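You operate a simulated robot arm through the tools that you are given. There is no shell and no other tool. Be economical: measure what you need, move in short steps, check, and stop when the job is done.

Carry out the task below with a simulated robot arm. There is one attempt and no reset: what you move stays moved.

Task
Mount the green standing roll on the spare shaft end.
Fine: orange shaft collar down first, the roll over the shaft on to the collar, the purple end disc into the top of the roll.

The check looks at the end state, three seconds after you hand in, the way a careful person would. Anything else that was tipped, shoved, dropped, spilled or broken makes it a failure.

Robot
A 6-joint arm with a two-finger parallel gripper, fixed in place. Base frame: the origin is at the foot of the arm, x ahead of it, y to its left, z up. Lengths are in mm, angles in rad, forces in N, time in s.
With the tool pointing down near the work surface it reaches from about 260 to 680 mm from the base axis. Its first joint turns from -1.152 to 1.152 rad. Payload 2.9 kg.
The tool frame sits at the grasp point between the pads (the TCP): z along the fingers, y along the line on which they close. The tips reach 30 mm beyond it. The gripper opens to 110 mm. The fingers are 20 mm wide and 10 mm thick; the gripper's body (48 by 112 mm) begins 55 mm behind the TCP.
Orientation is that of the tool frame in the base frame, as a unit quaternion [x, y, z, w]. With the fingers straight down and closing along the base's y, the tool's x points along the base's -x, its y along +y and its z along -z.

Tools
- The arm moves only by the tool send_rows. Its argument "motion" is a list of rows, each an object (a shift or turn left out is 0, a gripper value left out holds the last) with "gripper": the opening in per cent of the stroke, from 0 (shut) to 100 (fully open); "travel": the shift along the base's x, y, z in mm, a list of three; "dr": the turn, a rotation vector about the base's x, y, z in rad, a list of three. In form: [{"gripper": gripper, "travel": [x, y, z], "dr": [wx, wy, wz]}, ...]. A call has 1 to 10 rows; each row is the pose to reach, as a shift and turn from the pose commanded when the call began. Each row takes 0.2 s and may step no farther than 50 mm and 0.15 rad from the row before; otherwise, or with a gripper value out of range, the whole call is refused. Where a pose cannot be reached the arm comes as near as it can. A force on the tool above 40 N (or 10 N above the force at the start of the call, whichever is more), or a blocked arm, ends the call early, and 0.2 s more pass. The fingers move at their own pace (about 108 mm/s each) and stop on an object; they squeeze with about 45 N. The grip force told is the motor's: it shows also when the fingers shut on nothing. Time passes only in rows, and 0.2 s behind the last, so rows that repeat a pose let the fingers close. It gives the time, the measured TCP pose, the force on the tool (base axes), the opening and the grip force at its end, in the units of the frame above (readings bear some noise), with the torque about the TCP (base axes, N m) and any sound that the robot's microphone picked up, and new pictures: "pictures" is both (left out), scene, wrist or none.
- Cameras (640 x 400 px; columns grow to the right, rows downward): "scene" is fixed at [71, 423, 1404.9]; the picture's right is [-0.83, -0.56, 0.00], its down [-0.21, 0.31, -0.93] and it looks along [0.52, -0.77, -0.38] (base axes); focal length 332 px, centre (320, 200). "wrist" rides on the gripper at [72, 17, -103] in the tool frame; the picture's right is [-0.23, 0.97, 0.00], its down [-0.76, -0.18, -0.62] and it looks along [-0.61, -0.14, 0.78] (tool axes); focal length 222 px, centre (320, 200). There is no depth. A picture from a camera that has moved, and an enlarged one, comes with that camera's place and axes in the base frame and with its lens.
- close_up(camera, box): a new picture of the part [left, top, right, bottom] of that camera's present view, enlarged. No time passes.
- finish_job(): hands the job in; it is judged then, once.

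Go step by step. Nothing tells you positions but the pictures and the camera data: compare them with the known pose of the tool, close in by small moves and look again before you grip or let go. The budget is 120 turns and 200 pictures, counting those below and the enlarged ones. Unless the task says otherwise, let go and move clear before handing in, and close with one line.

The tools are called after "Emit:" as name(argument=value, ...) on one line, values as JSON. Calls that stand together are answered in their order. send_rows: Moves the arm, as the interface text tells. Its arguments: {"type":"object","properties":{"motion":{"type":"array"},"pictures":{"type":"string","enum":["both","scene","wrist","none"]}},"required":["motion"]} The other tools are called the same way: close_up (camera, box) takes an enlarged picture of a part of a camera's view; finish_job () hands the job in.

At the start:

```text
t: 0.0
eef_pos: [327.8, -209.0, 1286.6]
ee_rot: [-0.001, 1.0, 0.0, -0.001]
force: [0.0, -0.1, 0.0]
moment: [-0.01, 0.01, 0.01]
grip_width: 110.1
grip_force: 0.1
```

scene: 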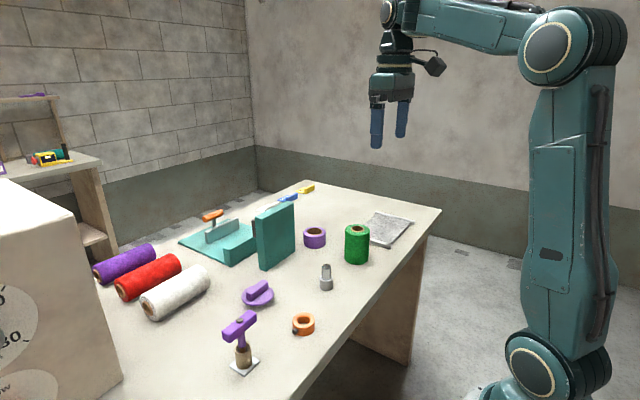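
wrist: 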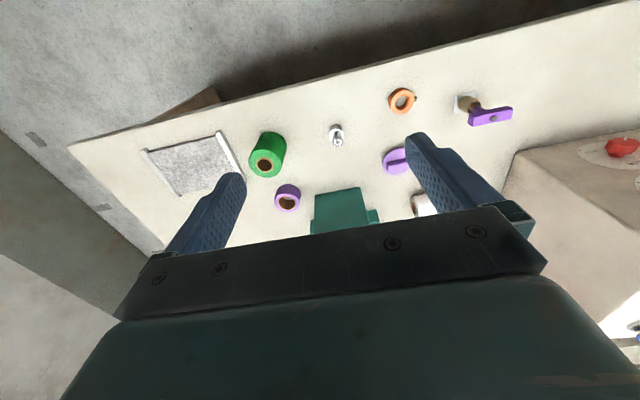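

I see the table with the green roll, a grey shaft stub, the orange collar and a purple disc with a handle. I'll enlarge the work area before measuring.

Emit:
close_up(camera="scene", box=[220, 200, 400, 312])

Emit:
close_up(camera="scene", box=[200, 260, 360, 360])

Emit:
close_up(camera="wrist", box=[240, 70, 528, 250])

```text
3.56 times, centred on (310, 256) of scene
camera zoom: at [71.0, 423.0, 1404.9], right [-0.83, -0.56, 0.0], down [-0.21, 0.31, -0.93], along [0.52, -0.77, -0.38], focal length 1182 px, centre (356, 1)
```

zoom: 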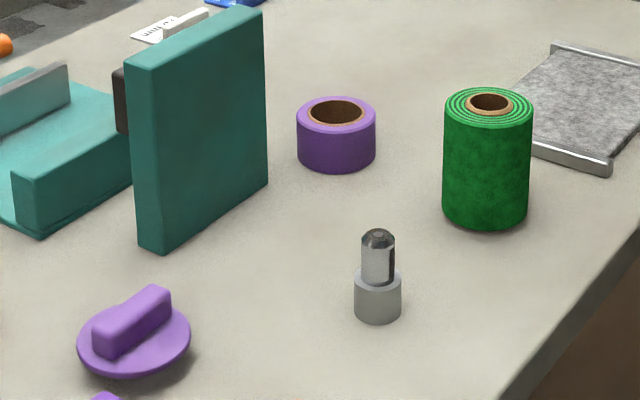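

```text
4.00 times, centred on (280, 310) of scene
camera zoom: at [71.0, 423.0, 1404.9], right [-0.83, -0.56, 0.0], down [-0.21, 0.31, -0.93], along [0.52, -0.77, -0.38], focal length 1330 px, centre (480, -240)
```

zoom: 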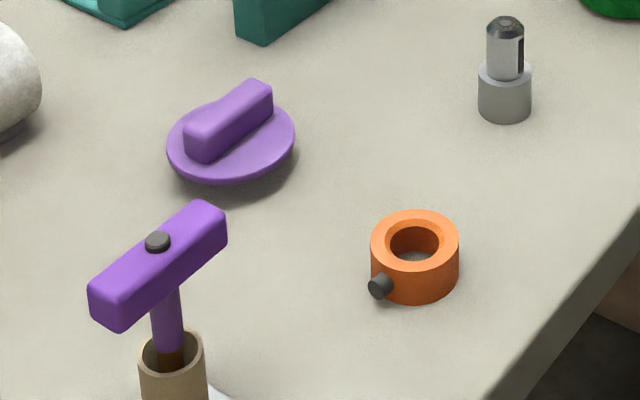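

```text
2.22 times, centred on (384, 160) of wrist
camera zoom: at [255.2, -191.3, 1390.7], right [0.23, 0.97, 0.0], down [0.76, -0.18, 0.62], along [0.61, -0.14, -0.78], focal length 494 px, centre (178, 289)
```

zoom: 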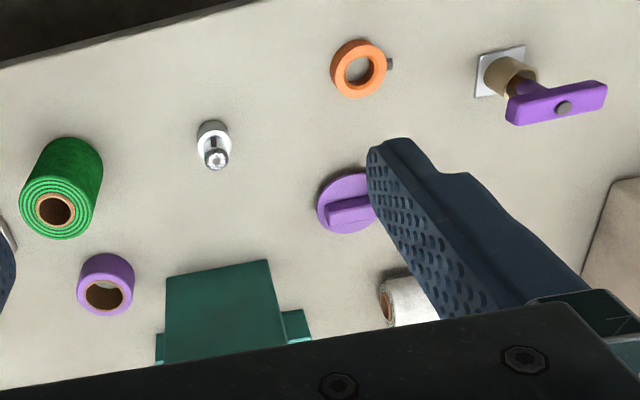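

Triangulating gives a table at z≈850, the shaft at (470,-199) with its top near 917, and the collar at (432,-46) with its top near 872. I'll come closer for a better look.

Emit:
send_rows(motion=[{"travel": [0, 20, -45]}, {"travel": [0, 40, -90]}, {"travel": [0, 60, -130]}, {"travel": [0, 60, -170]}, {"travel": [-10, 60, -210]}])

```text
t: 1.2
eef_pos: [316.4, -145.6, 1078.4]
ee_rot: [-0.001, 1.0, 0.0, 0.001]
force: [-0.2, 0.3, -0.3]
moment: [0.02, -0.02, 0.02]
grip_width: 110.1
grip_force: 0.1
camera wrist: at [243.2, -128.5, 1181.8], right [0.23, 0.97, 0.0], down [0.76, -0.18, 0.62], along [0.61, -0.14, -0.78], focal length 222 px, centre (320, 200)
```

scene: 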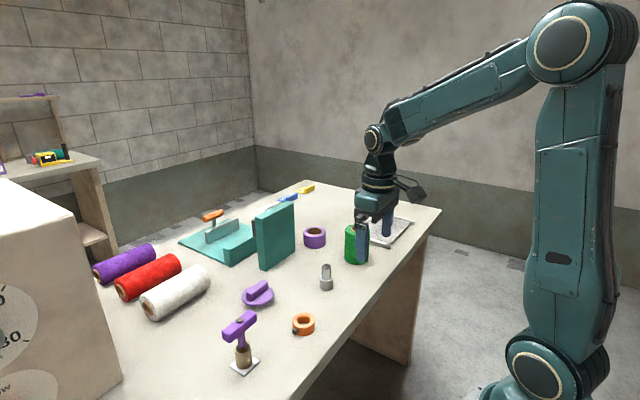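
wrist: 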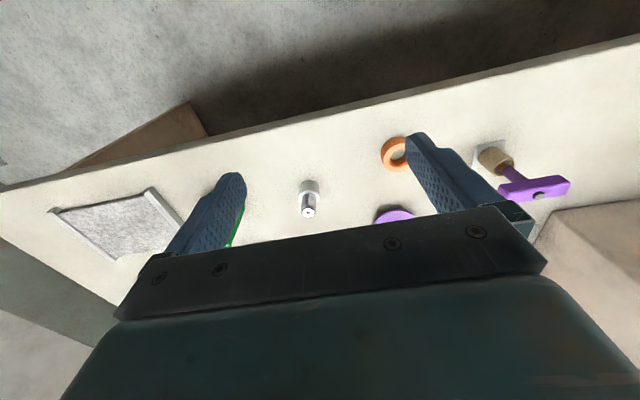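

The roll stands at about (470,-368) with its top near 954. Next I move over the shaft to look at it closely.

Emit:
send_rows(motion=[{"travel": [40, -15, -15]}, {"travel": [80, -30, -30]}, {"travel": [115, -45, -50]}, {"travel": [124, -54, -68]}, {"travel": [124, -54, -68]}])

Emit:
close_up(camera="wrist", box=[240, 80, 400, 180])

Emit:
close_up(camera="scene", box=[240, 250, 400, 350])

```text
t: 2.4
eef_pos: [444.7, -199.7, 1009.7]
ee_rot: [0.0, 1.0, 0.0, 0.001]
force: [0.1, -0.2, -0.5]
moment: [-0.01, -0.02, 0.01]
grip_width: 109.9
grip_force: 0.0
camera wrist: at [371.1, -183.6, 1114.6], right [0.23, 0.97, 0.0], down [0.76, -0.18, 0.62], along [0.61, -0.14, -0.78], focal length 222 px, centre (320, 200)
```

scene: 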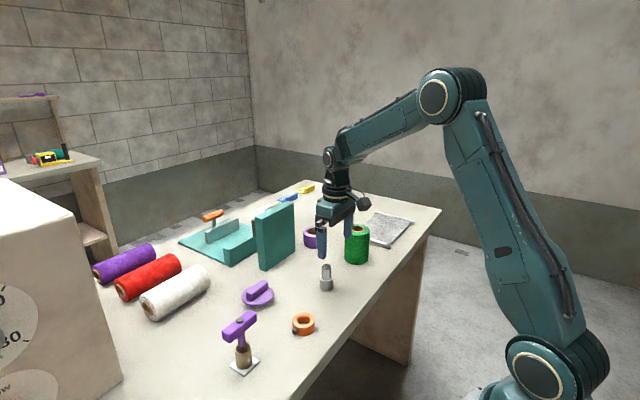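
wrist: 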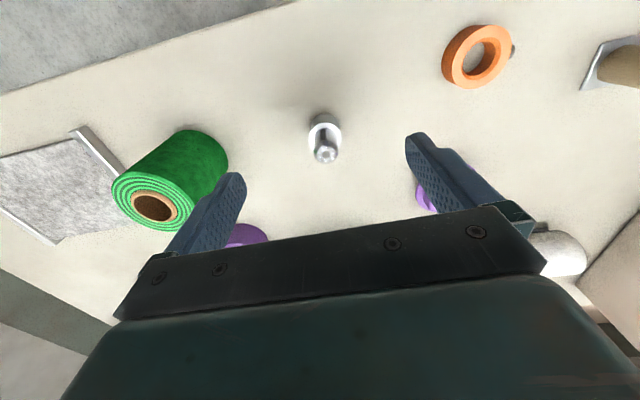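

```text
4.00 times, centred on (320, 130) of wrist
camera zoom: at [371.1, -183.6, 1114.6], right [0.23, 0.97, 0.0], down [0.76, -0.18, 0.62], along [0.61, -0.14, -0.78], focal length 888 px, centre (320, 480)
```

zoom: 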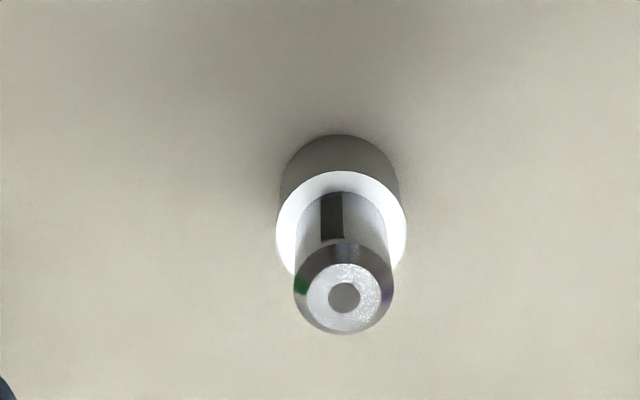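

```text
4.00 times, centred on (320, 300) of scene
camera zoom: at [71.0, 423.0, 1404.9], right [-0.83, -0.56, 0.0], down [-0.21, 0.31, -0.93], along [0.52, -0.77, -0.38], focal length 1330 px, centre (320, -200)
```

zoom: 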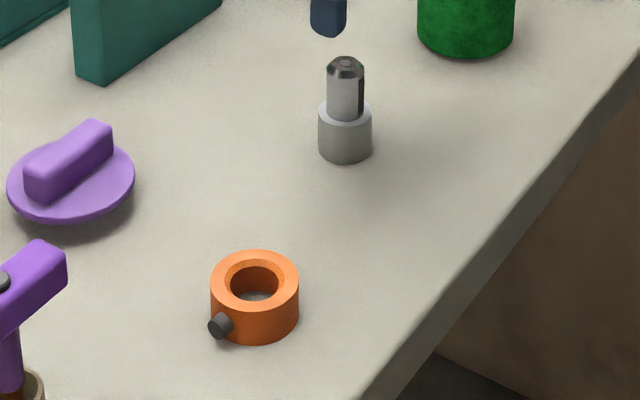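

The shaft has a 36 mm base with a shoulder near z 882, and a 24 mm stub with a keyway facing −x. Next I look at the collar from close up.

Emit:
send_rows(motion=[{"travel": [-10, 40, 0]}, {"travel": [-20, 85, -10]}, {"travel": [-30, 125, -30]}, {"travel": [-40, 153, -45]}, {"travel": [-40, 153, -45]}], pictures="wrist")

Emit:
close_up(camera="wrist", box=[240, 80, 400, 180])

```text
t: 3.6
eef_pos: [401.5, -47.2, 965.1]
ee_rot: [0.0, 1.0, 0.0, 0.001]
force: [0.0, -0.3, -0.3]
moment: [-0.02, -0.02, -0.01]
grip_width: 109.9
grip_force: 0.1
camera wrist: at [329.6, -31.2, 1068.9], right [0.23, 0.97, 0.0], down [0.76, -0.18, 0.62], along [0.61, -0.14, -0.78], focal length 222 px, centre (320, 200)
```

wrist: 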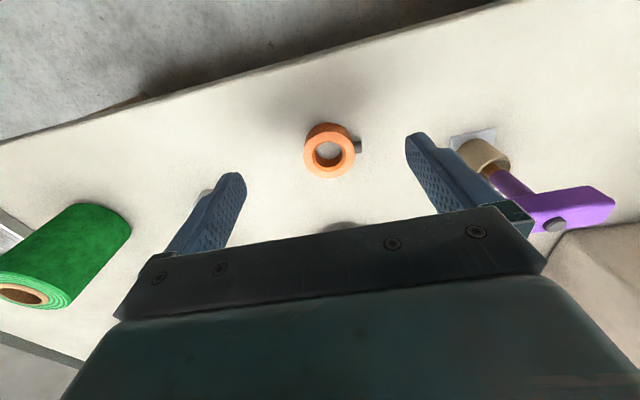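

```text
4.00 times, centred on (320, 130) of wrist
camera zoom: at [329.6, -31.2, 1068.9], right [0.23, 0.97, 0.0], down [0.76, -0.18, 0.62], along [0.61, -0.14, -0.78], focal length 888 px, centre (320, 480)
```

zoom: 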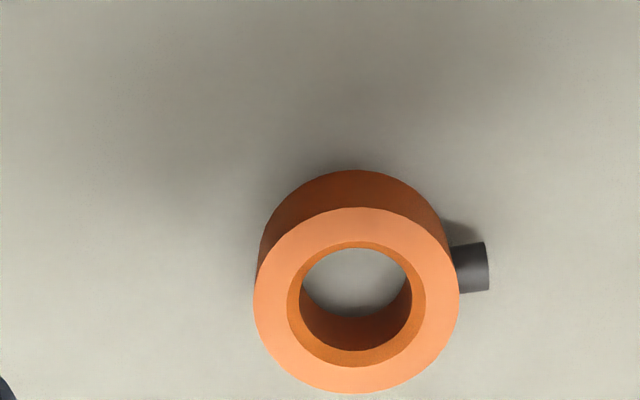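

The collar has a plain 27 mm bore for the 24 mm stub, so it will seat on the shoulder. Its set screw points to +y, so I'll grip at a yaw of −60° to clear the screw, and later turn it towards the keyway.

Emit:
send_rows(motion=[{"travel": [4, 0, 0], "dr": [0, 0, -0.15]}, {"travel": [8, 0, 0], "dr": [0, 0, -0.3]}, {"travel": [12, 0, 0], "dr": [0, 0, -0.45]}, {"travel": [16, 0, 0], "dr": [0, 0, -0.6]}, {"travel": [20, 0, 0], "dr": [0, 0, -0.75]}, {"travel": [25, 1, 0], "dr": [0, 0, -0.9]}, {"travel": [29, 1, -20], "dr": [0, 0, -1.04]}, {"travel": [29, 1, -40], "dr": [0, 0, -1.04]}, {"travel": [29, 1, -40], "dr": [0, 0, -1.04]}])

Emit:
close_up(camera="wrist", box=[200, 80, 440, 230])

Emit:
close_up(camera="scene", box=[220, 250, 380, 350])

```text
t: 5.6
eef_pos: [429.5, -47.3, 923.4]
ee_rot: [0.497, 0.868, 0.0, 0.0]
force: [0.4, -0.1, -0.6]
moment: [0.03, -0.01, 0.02]
grip_width: 110.2
grip_force: 0.0
camera wrist: at [408.4, 22.8, 1027.8], right [0.96, 0.3, 0.0], down [0.23, -0.75, 0.62], along [0.18, -0.6, -0.78], focal length 222 px, centre (320, 200)
```

scene: 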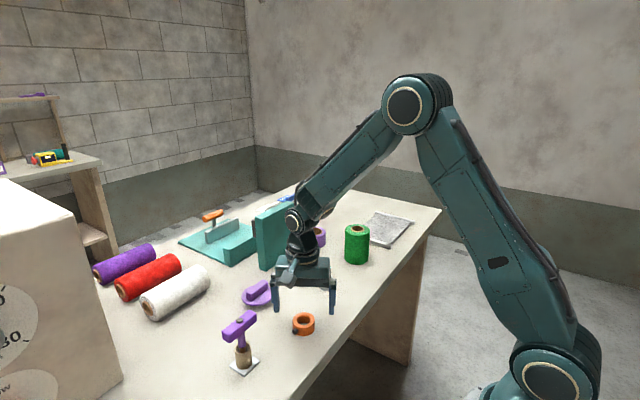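
wrist: 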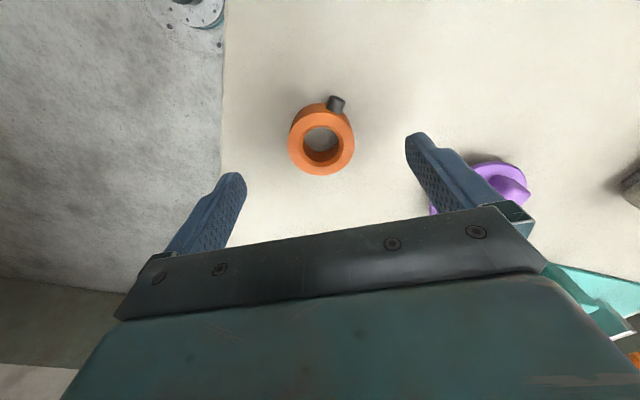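

```text
2.67 times, centred on (320, 155) of wrist
camera zoom: at [408.4, 22.8, 1027.8], right [0.96, 0.3, 0.0], down [0.23, -0.75, 0.62], along [0.18, -0.6, -0.78], focal length 592 px, centre (320, 320)
```

zoom: 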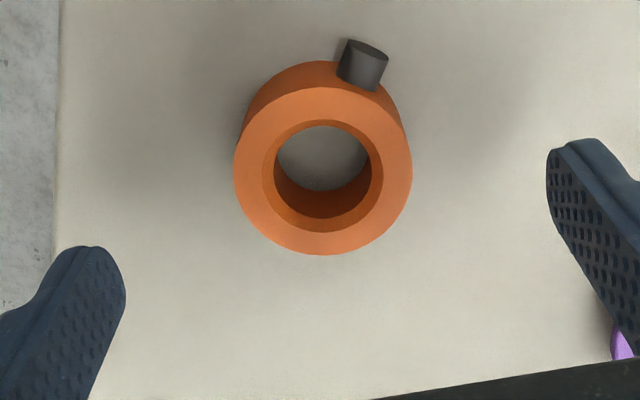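

```text
4.00 times, centred on (300, 300) of scene
camera zoom: at [71.0, 423.0, 1404.9], right [-0.83, -0.56, 0.0], down [-0.21, 0.31, -0.93], along [0.52, -0.77, -0.38], focal length 1330 px, centre (400, -200)
```

zoom: 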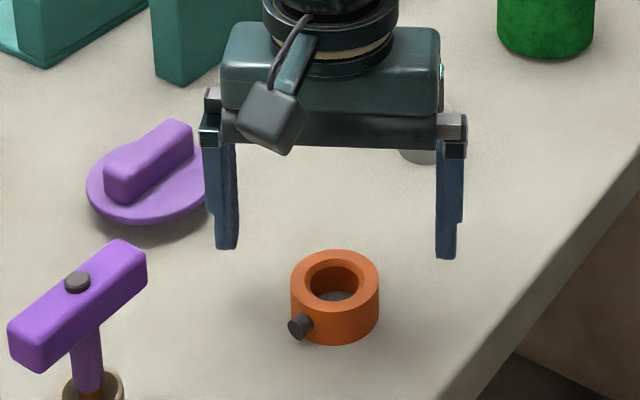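

The collar is centred between the open fingers and well clear of the purple disc. I'll go down and close.

Emit:
send_rows(motion=[{"travel": [0, 2, -20]}, {"travel": [0, 2, -39]}, {"travel": [0, 2, -39], "gripper": 60}, {"travel": [0, 2, -39], "gripper": 60}])

Emit:
close_up(camera="scene", box=[220, 250, 380, 350])

```text
t: 6.6
eef_pos: [430.7, -45.8, 886.0]
ee_rot: [0.497, 0.868, 0.0, -0.001]
force: [-0.4, -0.1, 0.3]
moment: [0.01, 0.01, 0.02]
grip_width: 66.0
grip_force: 0.0
camera wrist: at [408.5, 24.1, 990.2], right [0.95, 0.3, 0.0], down [0.23, -0.75, 0.62], along [0.19, -0.6, -0.78], focal length 222 px, centre (320, 200)
```

scene: 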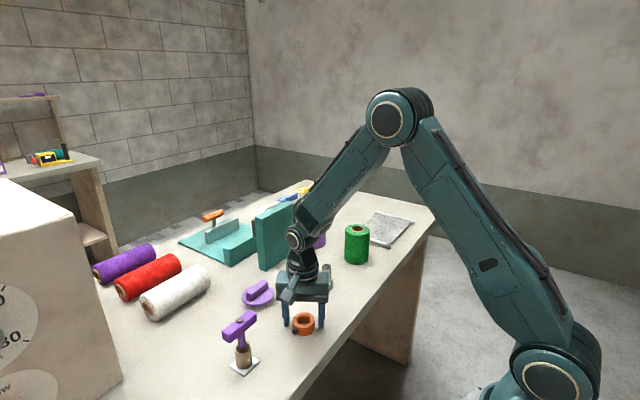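
wrist: 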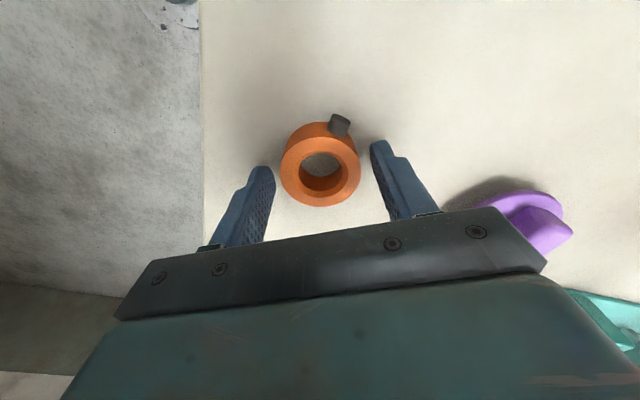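

```text
4.00 times, centred on (300, 300) of scene
camera zoom: at [71.0, 423.0, 1404.9], right [-0.83, -0.56, 0.0], down [-0.21, 0.31, -0.93], along [0.52, -0.77, -0.38], focal length 1330 px, centre (400, -200)
```

zoom: 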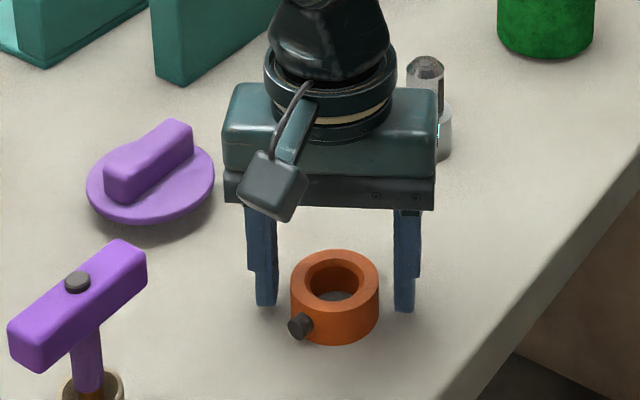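

The collar centre coincides with the TCP, so I'll close and lift a little.

Emit:
send_rows(motion=[{"gripper": 0}, {"gripper": 0}, {"gripper": 0}, {"travel": [0, 0, 20]}, {"travel": [0, 0, 60]}, {"travel": [0, 0, 95]}, {"travel": [0, 0, 95]}])

Emit:
close_up(camera="wrist", box=[240, 110, 400, 210])

```text
t: 8.2
eef_pos: [431.1, -45.0, 981.1]
ee_rot: [0.497, 0.868, 0.0, 0.0]
force: [-0.1, 0.7, -1.2]
moment: [0.01, -0.04, -0.01]
grip_width: 48.0
grip_force: 44.8
camera wrist: at [409.0, 25.8, 1084.4], right [0.95, 0.3, 0.0], down [0.23, -0.75, 0.62], along [0.19, -0.6, -0.78], focal length 222 px, centre (320, 200)
```

scene: 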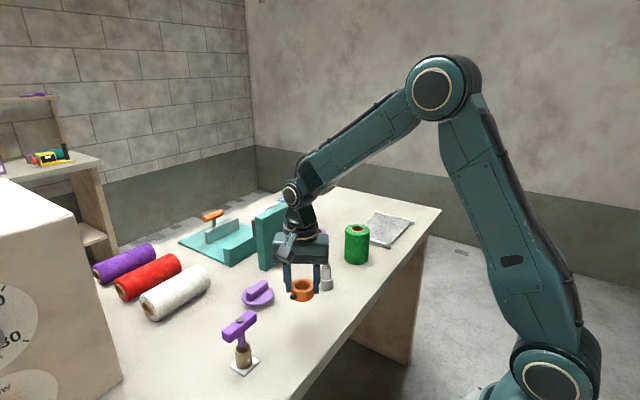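
wrist: 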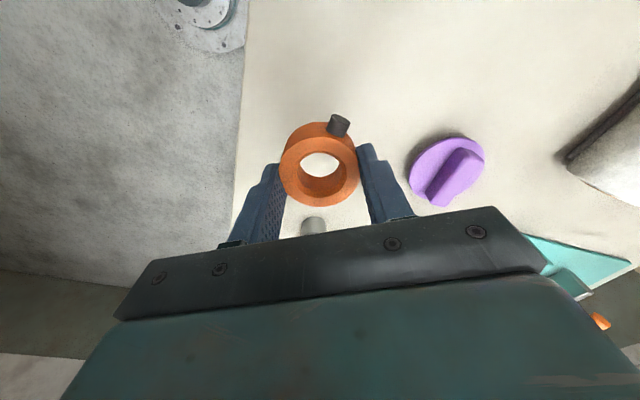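

```text
4.00 times, centred on (320, 160) of wrist
camera zoom: at [409.0, 25.8, 1084.4], right [0.95, 0.3, 0.0], down [0.23, -0.75, 0.62], along [0.19, -0.6, -0.78], focal length 888 px, centre (320, 360)
```

zoom: 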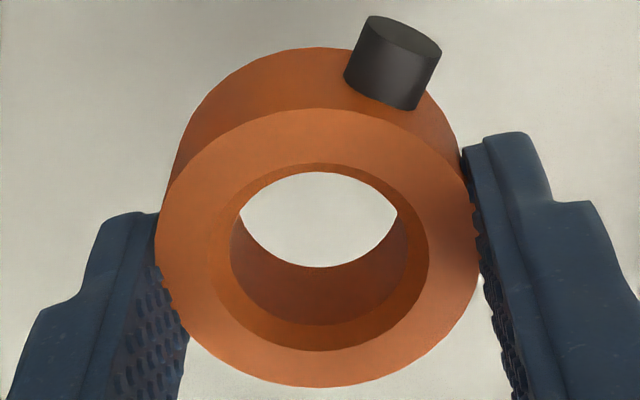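

The collar is held centred, with its bottom about 36 mm below the TCP. I'll carry it over the shaft while turning the set screw towards the keyway.

Emit:
send_rows(motion=[{"travel": [4, -16, 3], "dr": [0, 0, 0.14]}, {"travel": [8, -32, 3], "dr": [0, 0, 0.28]}, {"travel": [12, -48, 3], "dr": [0, 0, 0.42]}, {"travel": [16, -64, 3], "dr": [0, 0, 0.56]}, {"travel": [20, -80, 3], "dr": [0, 0, 0.7]}, {"travel": [24, -96, 3], "dr": [0, 0, 0.84]}], pictures="none")

Emit:
send_rows(motion=[{"travel": [4, -12, 0], "dr": [0, 0, 0.14]}, {"travel": [8, -24, 0], "dr": [0, 0, 0.28]}, {"travel": [11, -36, 0], "dr": [0, 0, 0.42]}, {"travel": [14, -48, 0], "dr": [0, 0, 0.56]}, {"travel": [16, -58, 0], "dr": [0, 0, 0.7]}, {"travel": [16, -58, 0], "dr": [0, 0, 0.84]}, {"travel": [16, -58, 0], "dr": [0, 0, 0.84]}])

Emit:
close_up(camera="wrist", box=[240, 110, 400, 210])

Emit:
close_up(camera="scene", box=[280, 220, 376, 280])

```text
t: 9.6
eef_pos: [451.7, -140.7, 982.3]
ee_rot: [0.099, 0.995, 0.0, 0.0]
force: [0.7, 0.1, -2.0]
moment: [-0.03, -0.01, -0.02]
grip_width: 47.5
grip_force: 44.9
```

```text
t: 11.2
eef_pos: [468.7, -201.9, 982.8]
ee_rot: [-0.315, 0.949, 0.0, 0.0]
force: [-0.3, -0.4, -1.3]
moment: [0.0, -0.03, -0.02]
grip_width: 47.6
grip_force: 45.0
camera wrist: at [402.0, -231.6, 1086.7], right [-0.4, 0.92, 0.0], down [0.72, 0.31, 0.62], along [0.57, 0.25, -0.78], focal length 222 px, centre (320, 200)
```

scene: 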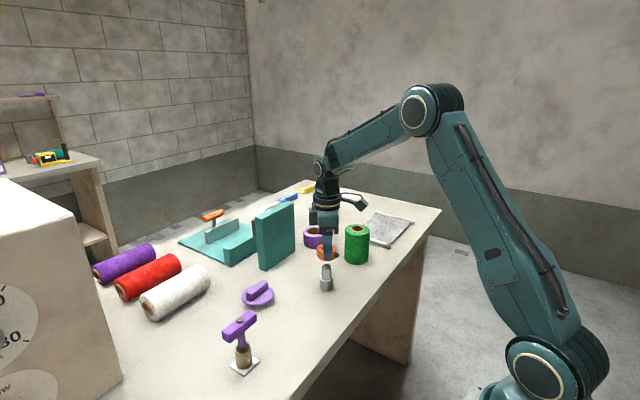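
wrist: 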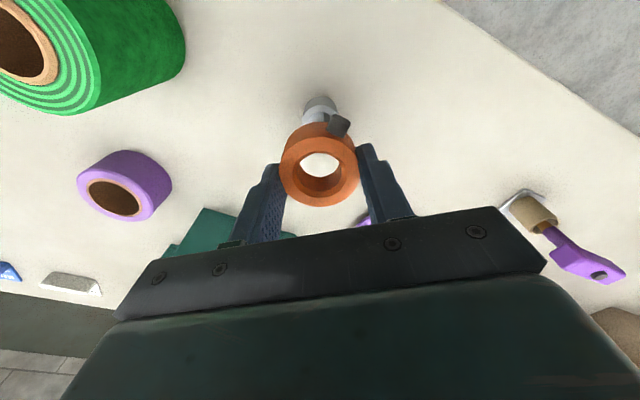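

```text
4.00 times, centred on (320, 160) of wrist
camera zoom: at [402.0, -231.6, 1086.7], right [-0.4, 0.92, 0.0], down [0.72, 0.31, 0.62], along [0.57, 0.25, -0.78], focal length 888 px, centre (320, 360)
```

zoom: 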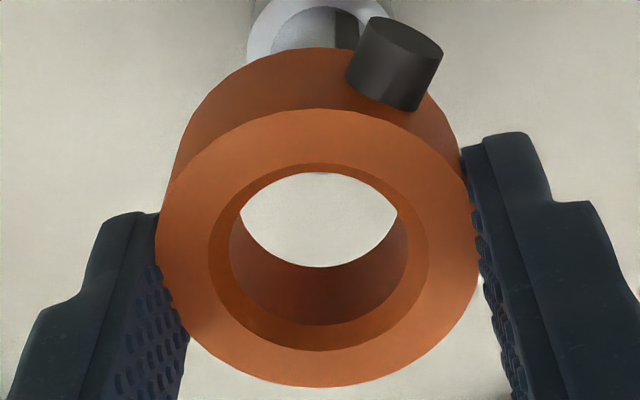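

```text
6.67 times, centred on (328, 250) of scene
camera zoom: at [71.0, 423.0, 1404.9], right [-0.83, -0.56, 0.0], down [-0.21, 0.31, -0.93], along [0.52, -0.77, -0.38], focal length 2217 px, centre (267, -133)
```

zoom: 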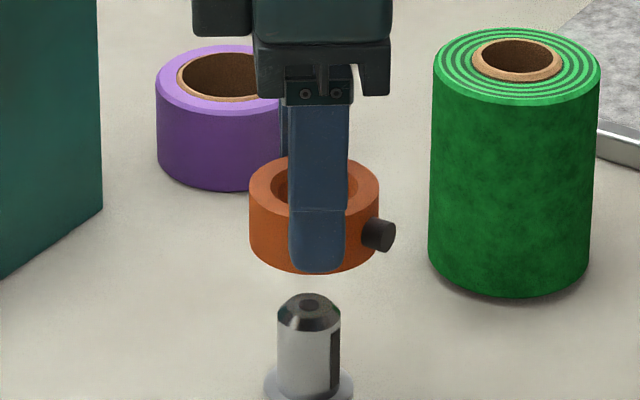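

The collar sits about 2 mm short of the shaft axis in both views. I'll correct that and go down until it is just above the stub.

Emit:
send_rows(motion=[{"travel": [1.8, 1.1, -10]}, {"travel": [1.8, 1.1, -22]}, {"travel": [1.8, 1.1, -22]}], pictures="none")

Emit:
close_up(camera="wrist", box=[240, 110, 400, 210])

Emit:
close_up(camera="scene", box=[280, 240, 376, 300])

```text
t: 12.0
eef_pos: [471.7, -198.7, 960.7]
ee_rot: [-0.315, 0.949, 0.0, 0.001]
force: [-0.1, -0.4, -0.9]
moment: [0.01, 0.0, 0.0]
grip_width: 47.8
grip_force: 44.9
```

```text
4.00 times, centred on (320, 160) of wrist
camera zoom: at [404.0, -229.0, 1064.6], right [-0.4, 0.92, 0.0], down [0.72, 0.31, 0.62], along [0.57, 0.25, -0.78], focal length 888 px, centre (320, 360)
```

zoom: 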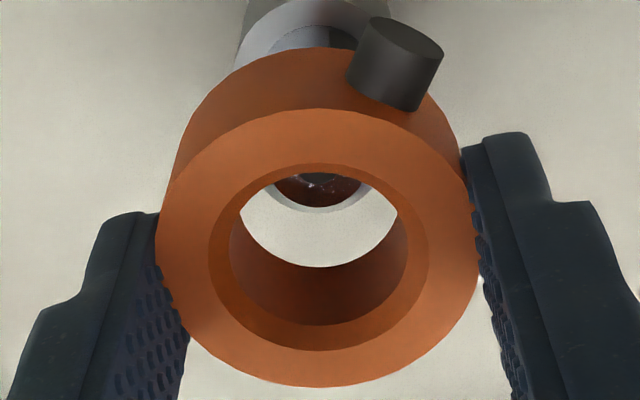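

```text
6.67 times, centred on (328, 270) of scene
camera zoom: at [71.0, 423.0, 1404.9], right [-0.83, -0.56, 0.0], down [-0.21, 0.31, -0.93], along [0.52, -0.77, -0.38], focal length 2217 px, centre (267, -267)
```

zoom: 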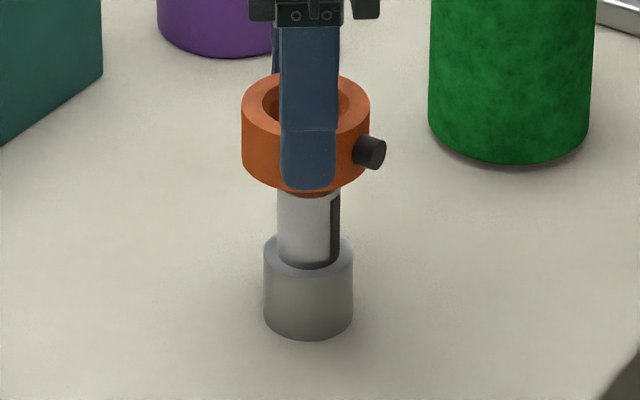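

The collar is now about 1 mm too far along +x. I'll make a small correction and check again.

Emit:
send_rows(motion=[{"travel": [-1.2, 0.2, 0]}, {"travel": [-1.2, 0.2, 0]}], pictures="none")

Emit:
close_up(camera="wrist", box=[240, 110, 400, 210])

Emit:
close_up(camera="scene", box=[280, 240, 376, 300])

```text
t: 12.6
eef_pos: [470.9, -198.6, 960.3]
ee_rot: [-0.314, 0.949, 0.001, 0.0]
force: [0.2, 0.2, -1.0]
moment: [0.01, 0.01, 0.01]
grip_width: 47.6
grip_force: 45.3
```

```text
4.00 times, centred on (320, 160) of wrist
camera zoom: at [402.9, -229.1, 1064.1], right [-0.4, 0.92, 0.0], down [0.72, 0.31, 0.62], along [0.57, 0.25, -0.78], focal length 888 px, centre (320, 360)
```

zoom: 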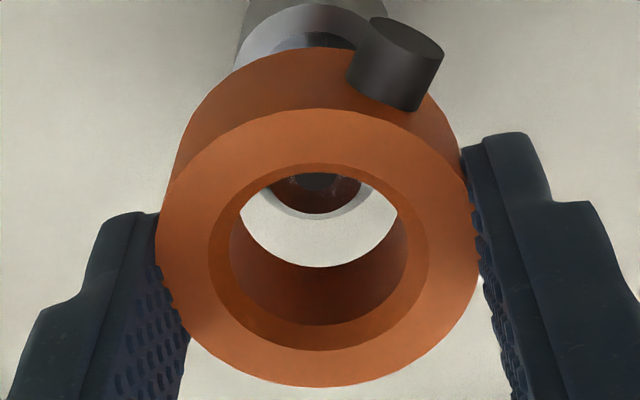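

```text
6.67 times, centred on (328, 270) of scene
camera zoom: at [71.0, 423.0, 1404.9], right [-0.83, -0.56, 0.0], down [-0.21, 0.31, -0.93], along [0.52, -0.77, -0.38], focal length 2217 px, centre (267, -267)
```

zoom: 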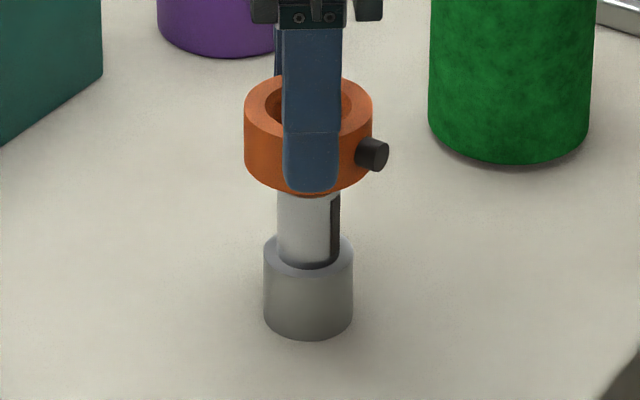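

The collar is aligned with the stub in both views, so I'll lower it gently.

Emit:
send_rows(motion=[{"travel": [0, 0, -8]}, {"travel": [0, 0, -16]}, {"travel": [0, 0, -24]}, {"travel": [0, 0, -32]}, {"travel": [0, 0, -40]}, {"travel": [0, 0, -44]}], pictures="none")

Emit:
close_up(camera="scene", box=[280, 240, 376, 300])

```text
t: 14.0
eef_pos: [471.0, -199.2, 917.9]
ee_rot: [-0.314, 0.949, -0.001, 0.0]
force: [-9.9, -1.0, 20.9]
moment: [0.23, 0.59, 0.32]
grip_width: 47.5
grip_force: 44.8
```

```text
6.67 times, centred on (328, 270) of scene
camera zoom: at [70.5, 423.1, 1404.9], right [-0.83, -0.56, 0.0], down [-0.21, 0.31, -0.93], along [0.52, -0.77, -0.38], focal length 2217 px, centre (267, -267)
```

zoom: 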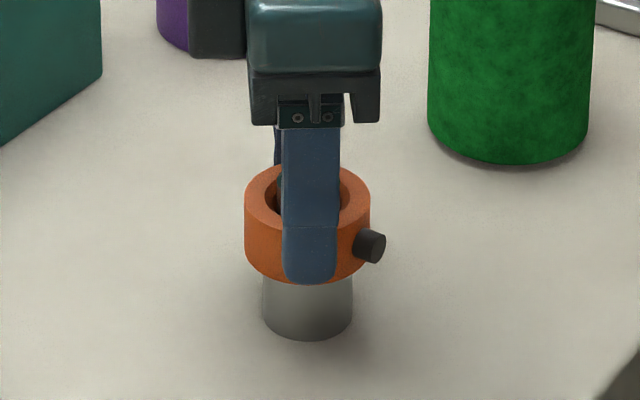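

The collar reads as seated on the shoulder with about 20 N of contact. I'll ease off, open and lift clear.

Emit:
send_rows(motion=[{"travel": [0, 0, 1.5]}, {"travel": [0, 0, 1.5], "gripper": 65}, {"travel": [0, 0, 1.5], "gripper": 65}, {"travel": [0, 0, 30]}, {"travel": [0, 0, 75]}, {"travel": [-10, 0, 110]}, {"travel": [-30, 0, 130]}, {"travel": [-30, 0, 130]}])

Emit:
close_up(camera="scene", box=[280, 220, 376, 280])

Emit:
close_up(camera="wrist", box=[240, 80, 400, 180])

```text
t: 15.8
eef_pos: [442.2, -196.6, 1045.6]
ee_rot: [-0.315, 0.949, 0.001, 0.0]
force: [0.5, 0.2, 0.1]
moment: [-0.03, 0.02, -0.01]
grip_width: 71.7
grip_force: 0.2
camera wrist: at [374.5, -227.8, 1148.6], right [-0.4, 0.92, 0.0], down [0.72, 0.31, 0.62], along [0.57, 0.25, -0.78], focal length 222 px, centre (320, 200)
```

scene: 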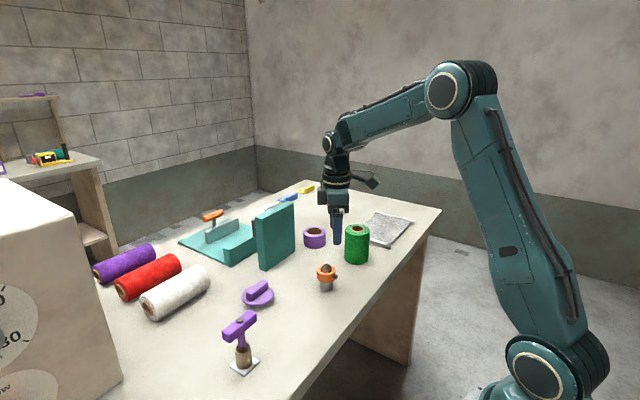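
wrist: 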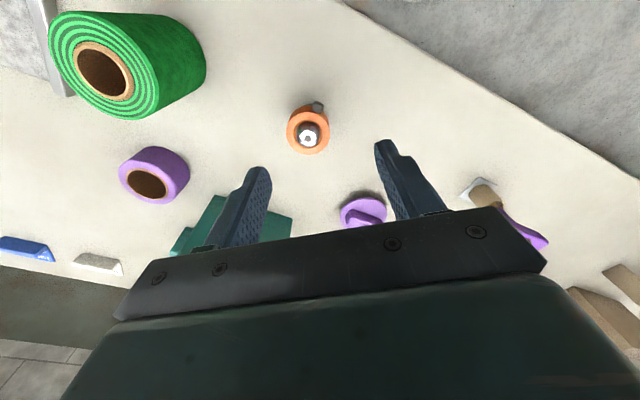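

```text
6.67 times, centred on (328, 250) of scene
camera zoom: at [71.0, 423.0, 1404.9], right [-0.83, -0.56, 0.0], down [-0.21, 0.31, -0.93], along [0.52, -0.77, -0.38], focal length 2217 px, centre (267, -133)
```

zoom: 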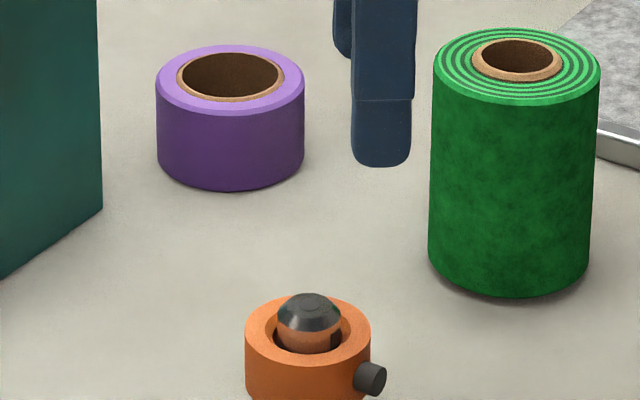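

```text
4.00 times, centred on (320, 130) of wrist
camera zoom: at [374.5, -227.8, 1148.6], right [-0.4, 0.92, 0.0], down [0.72, 0.31, 0.62], along [0.57, 0.25, -0.78], focal length 888 px, centre (320, 480)
```

zoom: 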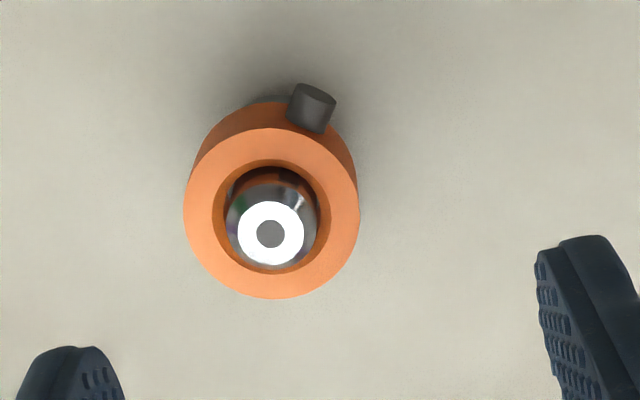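

The collar is down on the shoulder with the stub standing clear above it. Now I move over the green roll and turn back to yaw 0.

Emit:
send_rows(motion=[{"travel": [0, -35, 0], "dr": [0, 0, -0.13], "gripper": 100}, {"travel": [0, -70, 0], "dr": [0, 0, -0.26]}, {"travel": [0, -105, 0], "dr": [0, 0, -0.39]}, {"travel": [0, -140, 0], "dr": [0, 0, -0.52]}, {"travel": [0, -170, 0], "dr": [0, 0, -0.64]}, {"travel": [0, -170, 0], "dr": [0, 0, -0.64]}])

Emit:
close_up(camera="wrist", box=[200, 60, 440, 210])

Emit:
close_up(camera="scene", box=[290, 180, 450, 280])

```text
t: 17.2
eef_pos: [438.8, -367.9, 1047.1]
ee_rot: [0.001, 1.0, -0.001, 0.0]
force: [0.5, -0.9, 0.5]
moment: [0.01, -0.01, 0.0]
grip_width: 109.9
grip_force: 0.1
camera wrist: at [366.7, -351.6, 1151.2], right [0.23, 0.97, 0.0], down [0.76, -0.18, 0.62], along [0.61, -0.14, -0.78], focal length 222 px, centre (320, 200)
```

scene: 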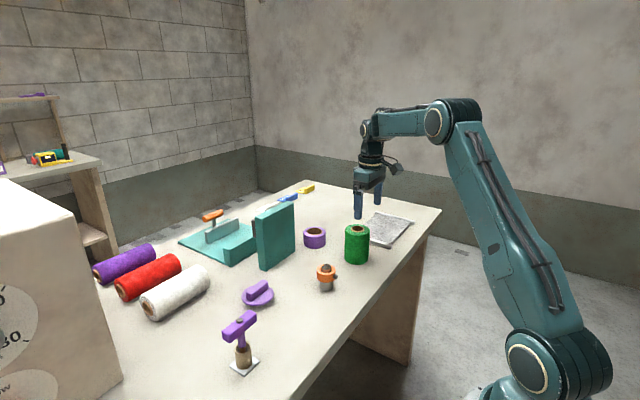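
wrist: 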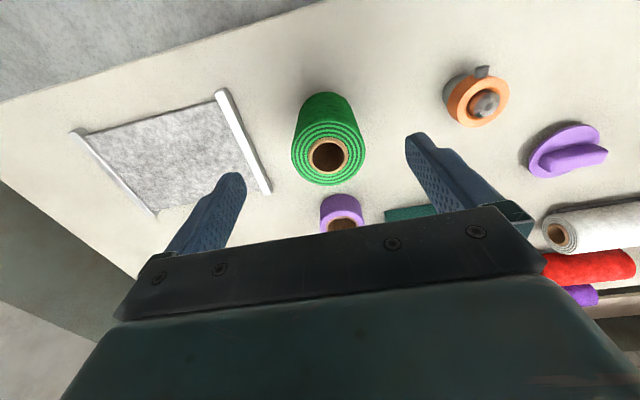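

```text
2.67 times, centred on (320, 135) of wrist
camera zoom: at [366.7, -351.6, 1151.2], right [0.23, 0.97, 0.0], down [0.76, -0.18, 0.62], along [0.61, -0.14, -0.78], focal length 592 px, centre (320, 373)
```

zoom: 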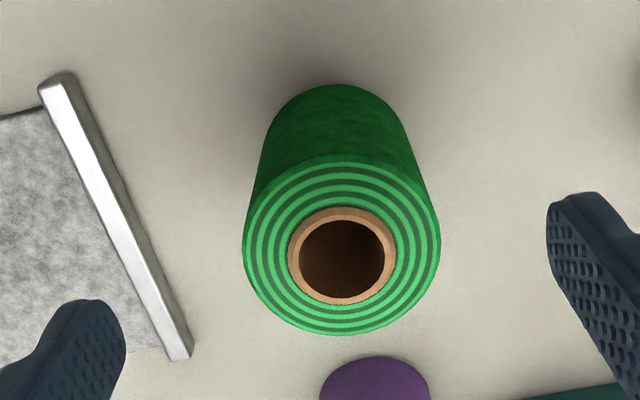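

```text
4.00 times, centred on (370, 230) of scene
camera zoom: at [71.0, 423.0, 1404.9], right [-0.83, -0.56, 0.0], down [-0.21, 0.31, -0.93], along [0.52, -0.77, -0.38], focal length 1330 px, centre (120, 80)
```

zoom: 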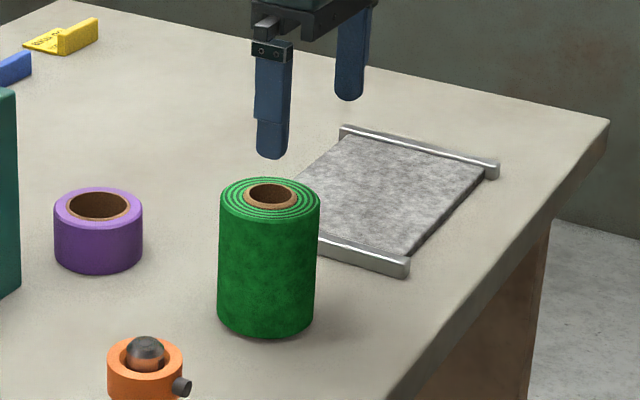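

The roll's axis is near (470,-367) and its top near z 954. I'll move above it with the fingers straddling it.

Emit:
send_rows(motion=[{"travel": [16, 0, -20]}, {"travel": [31, 1, -45]}, {"travel": [31, 1, -60]}, {"travel": [31, 1, -60]}])

Emit:
close_up(camera="scene", box=[290, 180, 450, 280])

```text
t: 18.2
eef_pos: [471.8, -367.8, 987.2]
ee_rot: [0.001, 1.0, 0.0, 0.002]
force: [0.9, -0.2, 0.2]
moment: [-0.03, 0.01, 0.01]
grip_width: 110.1
grip_force: 0.1
camera wrist: at [399.7, -350.5, 1091.1], right [0.23, 0.97, 0.0], down [0.76, -0.18, 0.62], along [0.61, -0.14, -0.78], focal length 222 px, centre (320, 200)
```

scene: 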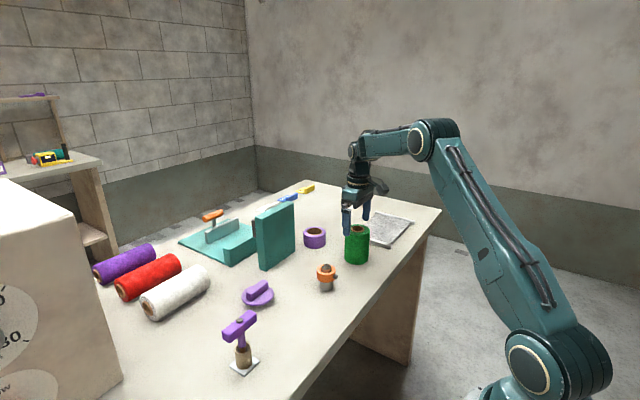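
wrist: 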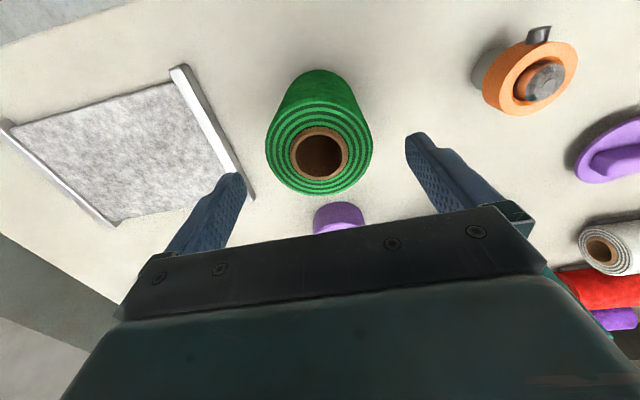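

```text
4.00 times, centred on (370, 230) of scene
camera zoom: at [71.0, 423.0, 1404.9], right [-0.83, -0.56, 0.0], down [-0.21, 0.31, -0.93], along [0.52, -0.77, -0.38], focal length 1330 px, centre (120, 80)
```

zoom: 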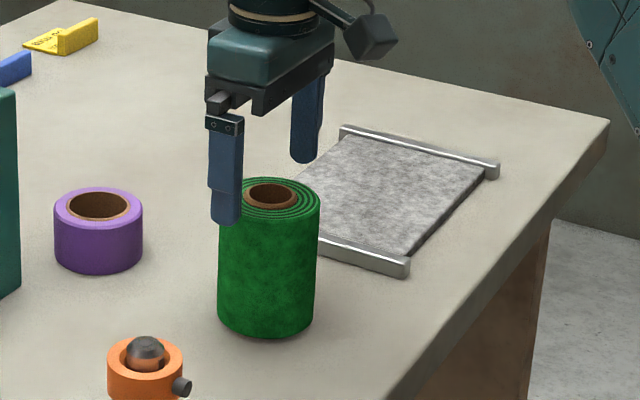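

The roll is nearly centred between the fingers. I'll go down with a small correction and grip the upper part.

Emit:
send_rows(motion=[{"travel": [-2, 0.8, -15]}, {"travel": [-2, 0.8, -30]}, {"travel": [-2, 0.8, -45]}, {"travel": [-2, 0.8, -57]}, {"travel": [-2, 0.8, -65]}, {"travel": [-2, 0.8, -65]}])

Emit:
close_up(camera="scene", box=[290, 180, 450, 280])

```text
t: 19.6
eef_pos: [470.6, -366.7, 922.0]
ee_rot: [0.001, 1.0, 0.0, 0.001]
force: [-0.7, -0.7, 0.0]
moment: [-0.02, 0.02, -0.01]
grip_width: 110.1
grip_force: 0.1
camera wrist: at [397.3, -350.8, 1026.0], right [0.23, 0.97, 0.0], down [0.76, -0.18, 0.62], along [0.61, -0.14, -0.78], focal length 222 px, centre (320, 200)
```

scene: 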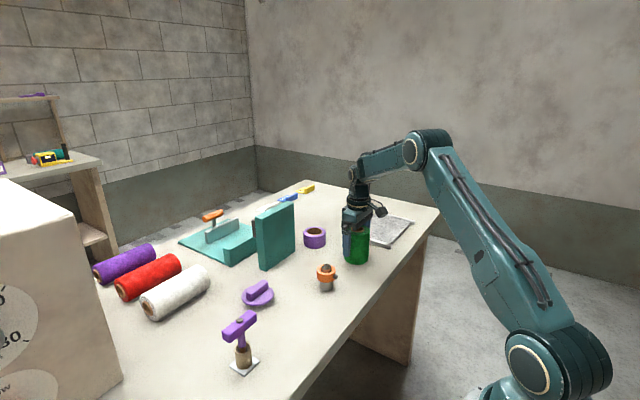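
wrist: 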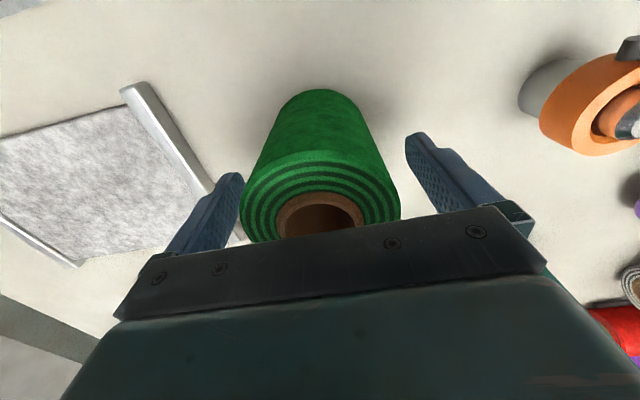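

```text
4.00 times, centred on (370, 230) of scene
camera zoom: at [71.0, 423.0, 1404.9], right [-0.83, -0.56, 0.0], down [-0.21, 0.31, -0.93], along [0.52, -0.77, -0.38], focal length 1330 px, centre (120, 80)
```

zoom: 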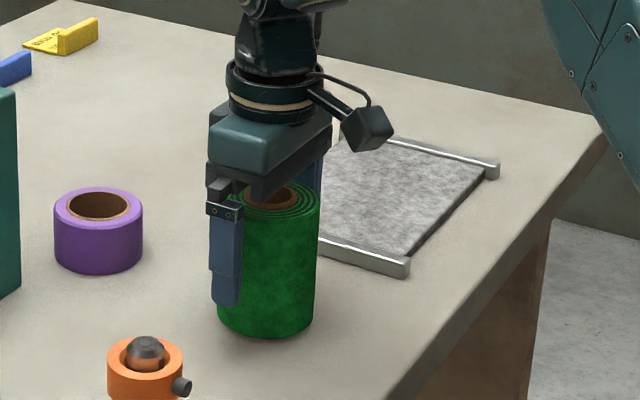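

The fingers straddle the roll with even gaps, so I'll close and lift.

Emit:
send_rows(motion=[{"gripper": 75}, {"gripper": 70}, {"gripper": 55}, {"gripper": 50}, {"gripper": 50}, {"travel": [0, 0, 15]}, {"travel": [0, 0, 45]}, {"travel": [0, 0, 85]}, {"travel": [0, 0, 85]}])

Emit:
close_up(camera="scene", box=[290, 160, 450, 260])

```text
t: 21.6
eef_pos: [471.5, -365.6, 1008.8]
ee_rot: [0.0, 1.0, 0.0, 0.0]
force: [0.2, -0.9, -2.8]
moment: [-0.04, -0.05, -0.02]
grip_width: 73.3
grip_force: 44.9
camera wrist: at [398.1, -349.7, 1113.0], right [0.23, 0.97, 0.0], down [0.76, -0.18, 0.62], along [0.61, -0.14, -0.78], focal length 222 px, centre (320, 200)
```

scene: 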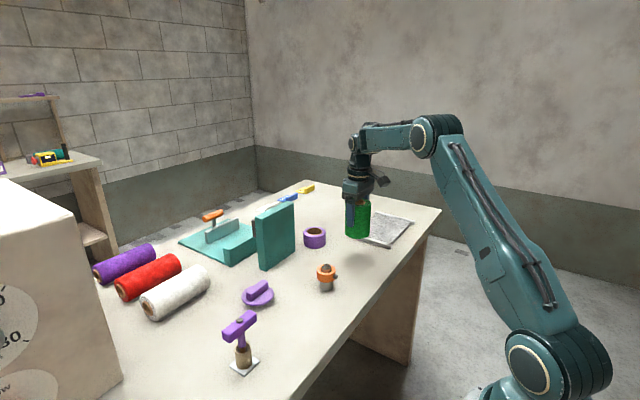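
wrist: 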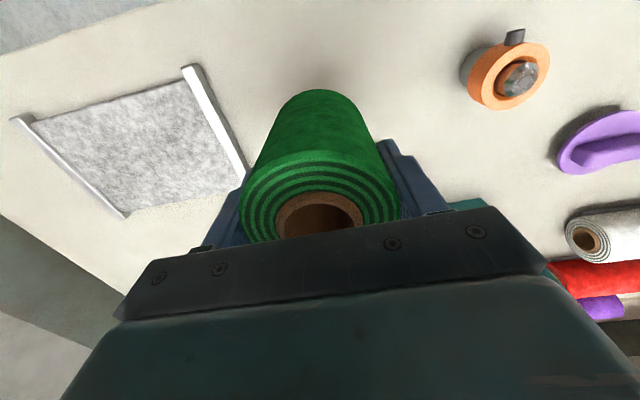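

```text
4.00 times, centred on (370, 210) of scene
camera zoom: at [71.1, 422.9, 1404.9], right [-0.83, -0.56, 0.0], down [-0.21, 0.31, -0.93], along [0.52, -0.77, -0.38], focal length 1330 px, centre (120, 160)
```

zoom: 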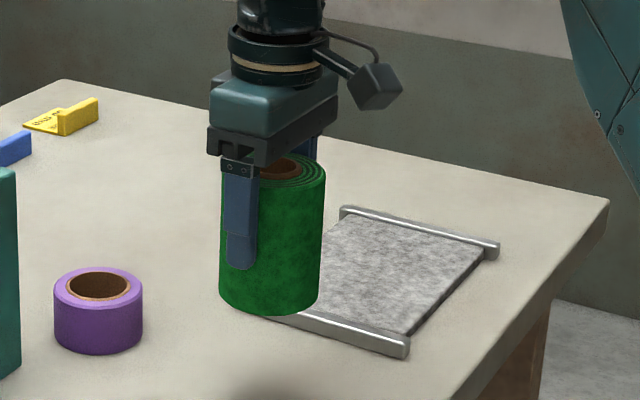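

The roll is held upright, with its bottom at about z 937. I'll carry it over to the shaft.

Emit:
send_rows(motion=[{"travel": [0, 35, 6]}, {"travel": [0, 75, 6]}, {"travel": [0, 115, 6]}, {"travel": [0, 150, 6]}, {"travel": [0.5, 166.6, 3]}, {"travel": [0.5, 166.6, 0]}, {"travel": [0.5, 166.6, 0]}])

Emit:
close_up(camera="scene", box=[264, 215, 392, 295])

```text
t: 23.2
eef_pos: [471.8, -200.7, 1007.4]
ee_rot: [-0.001, 1.0, 0.0, 0.0]
force: [-0.7, -0.3, -2.0]
moment: [0.02, 0.0, -0.01]
grip_width: 73.2
grip_force: 44.9
camera wrist: at [398.8, -183.7, 1111.1], right [0.23, 0.97, 0.0], down [0.76, -0.18, 0.62], along [0.61, -0.14, -0.78], focal length 222 px, centre (320, 200)
```

scene: 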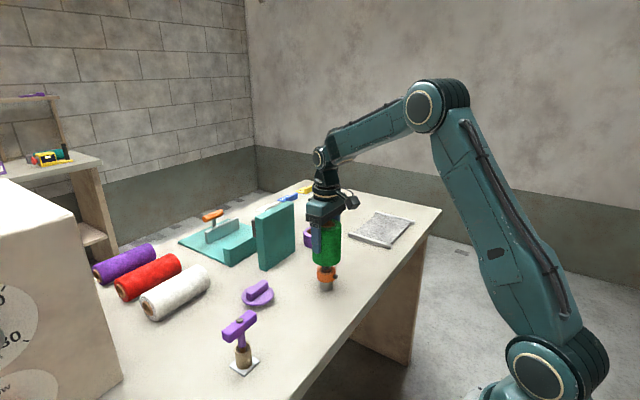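
wrist: 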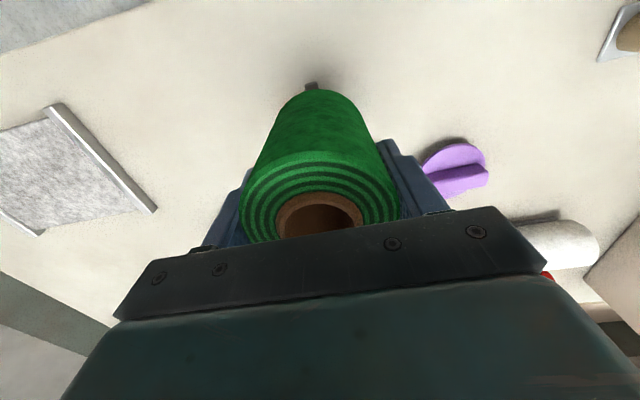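

```text
5.00 times, centred on (328, 255) of scene
camera zoom: at [71.0, 423.0, 1404.9], right [-0.83, -0.56, 0.0], down [-0.21, 0.31, -0.93], along [0.52, -0.77, -0.38], focal length 1662 px, centre (280, -75)
```

zoom: 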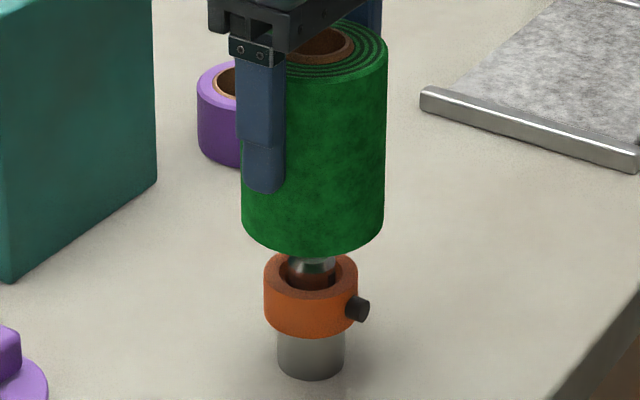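

The scene view shows the roll on the shaft axis within the 4 mm clearance. I'll lower it in small steps and watch the force.

Emit:
send_rows(motion=[{"travel": [0.2, 0.8, -7]}, {"travel": [0.2, 0.8, -14]}, {"travel": [0.2, 0.8, -20]}, {"travel": [0.2, 0.8, -25]}, {"travel": [0.2, 0.8, -28]}, {"travel": [0.2, 0.8, -28]}], pictures="none")

Emit:
close_up(camera="scene", box=[264, 215, 392, 295])

```text
t: 24.6
eef_pos: [472.4, -197.9, 978.1]
ee_rot: [0.0, 1.0, 0.0, 0.001]
force: [1.0, 0.3, -2.6]
moment: [-0.02, 0.01, 0.01]
grip_width: 73.3
grip_force: 45.7
```

```text
5.00 times, centred on (328, 255) of scene
camera zoom: at [71.1, 423.0, 1404.9], right [-0.83, -0.56, 0.0], down [-0.21, 0.31, -0.93], along [0.52, -0.77, -0.38], focal length 1662 px, centre (280, -75)
```

zoom: 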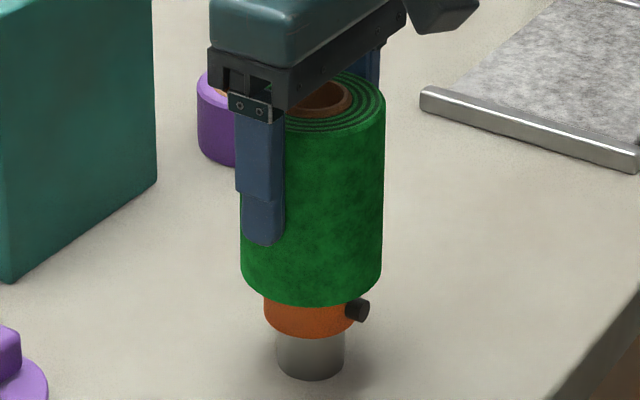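

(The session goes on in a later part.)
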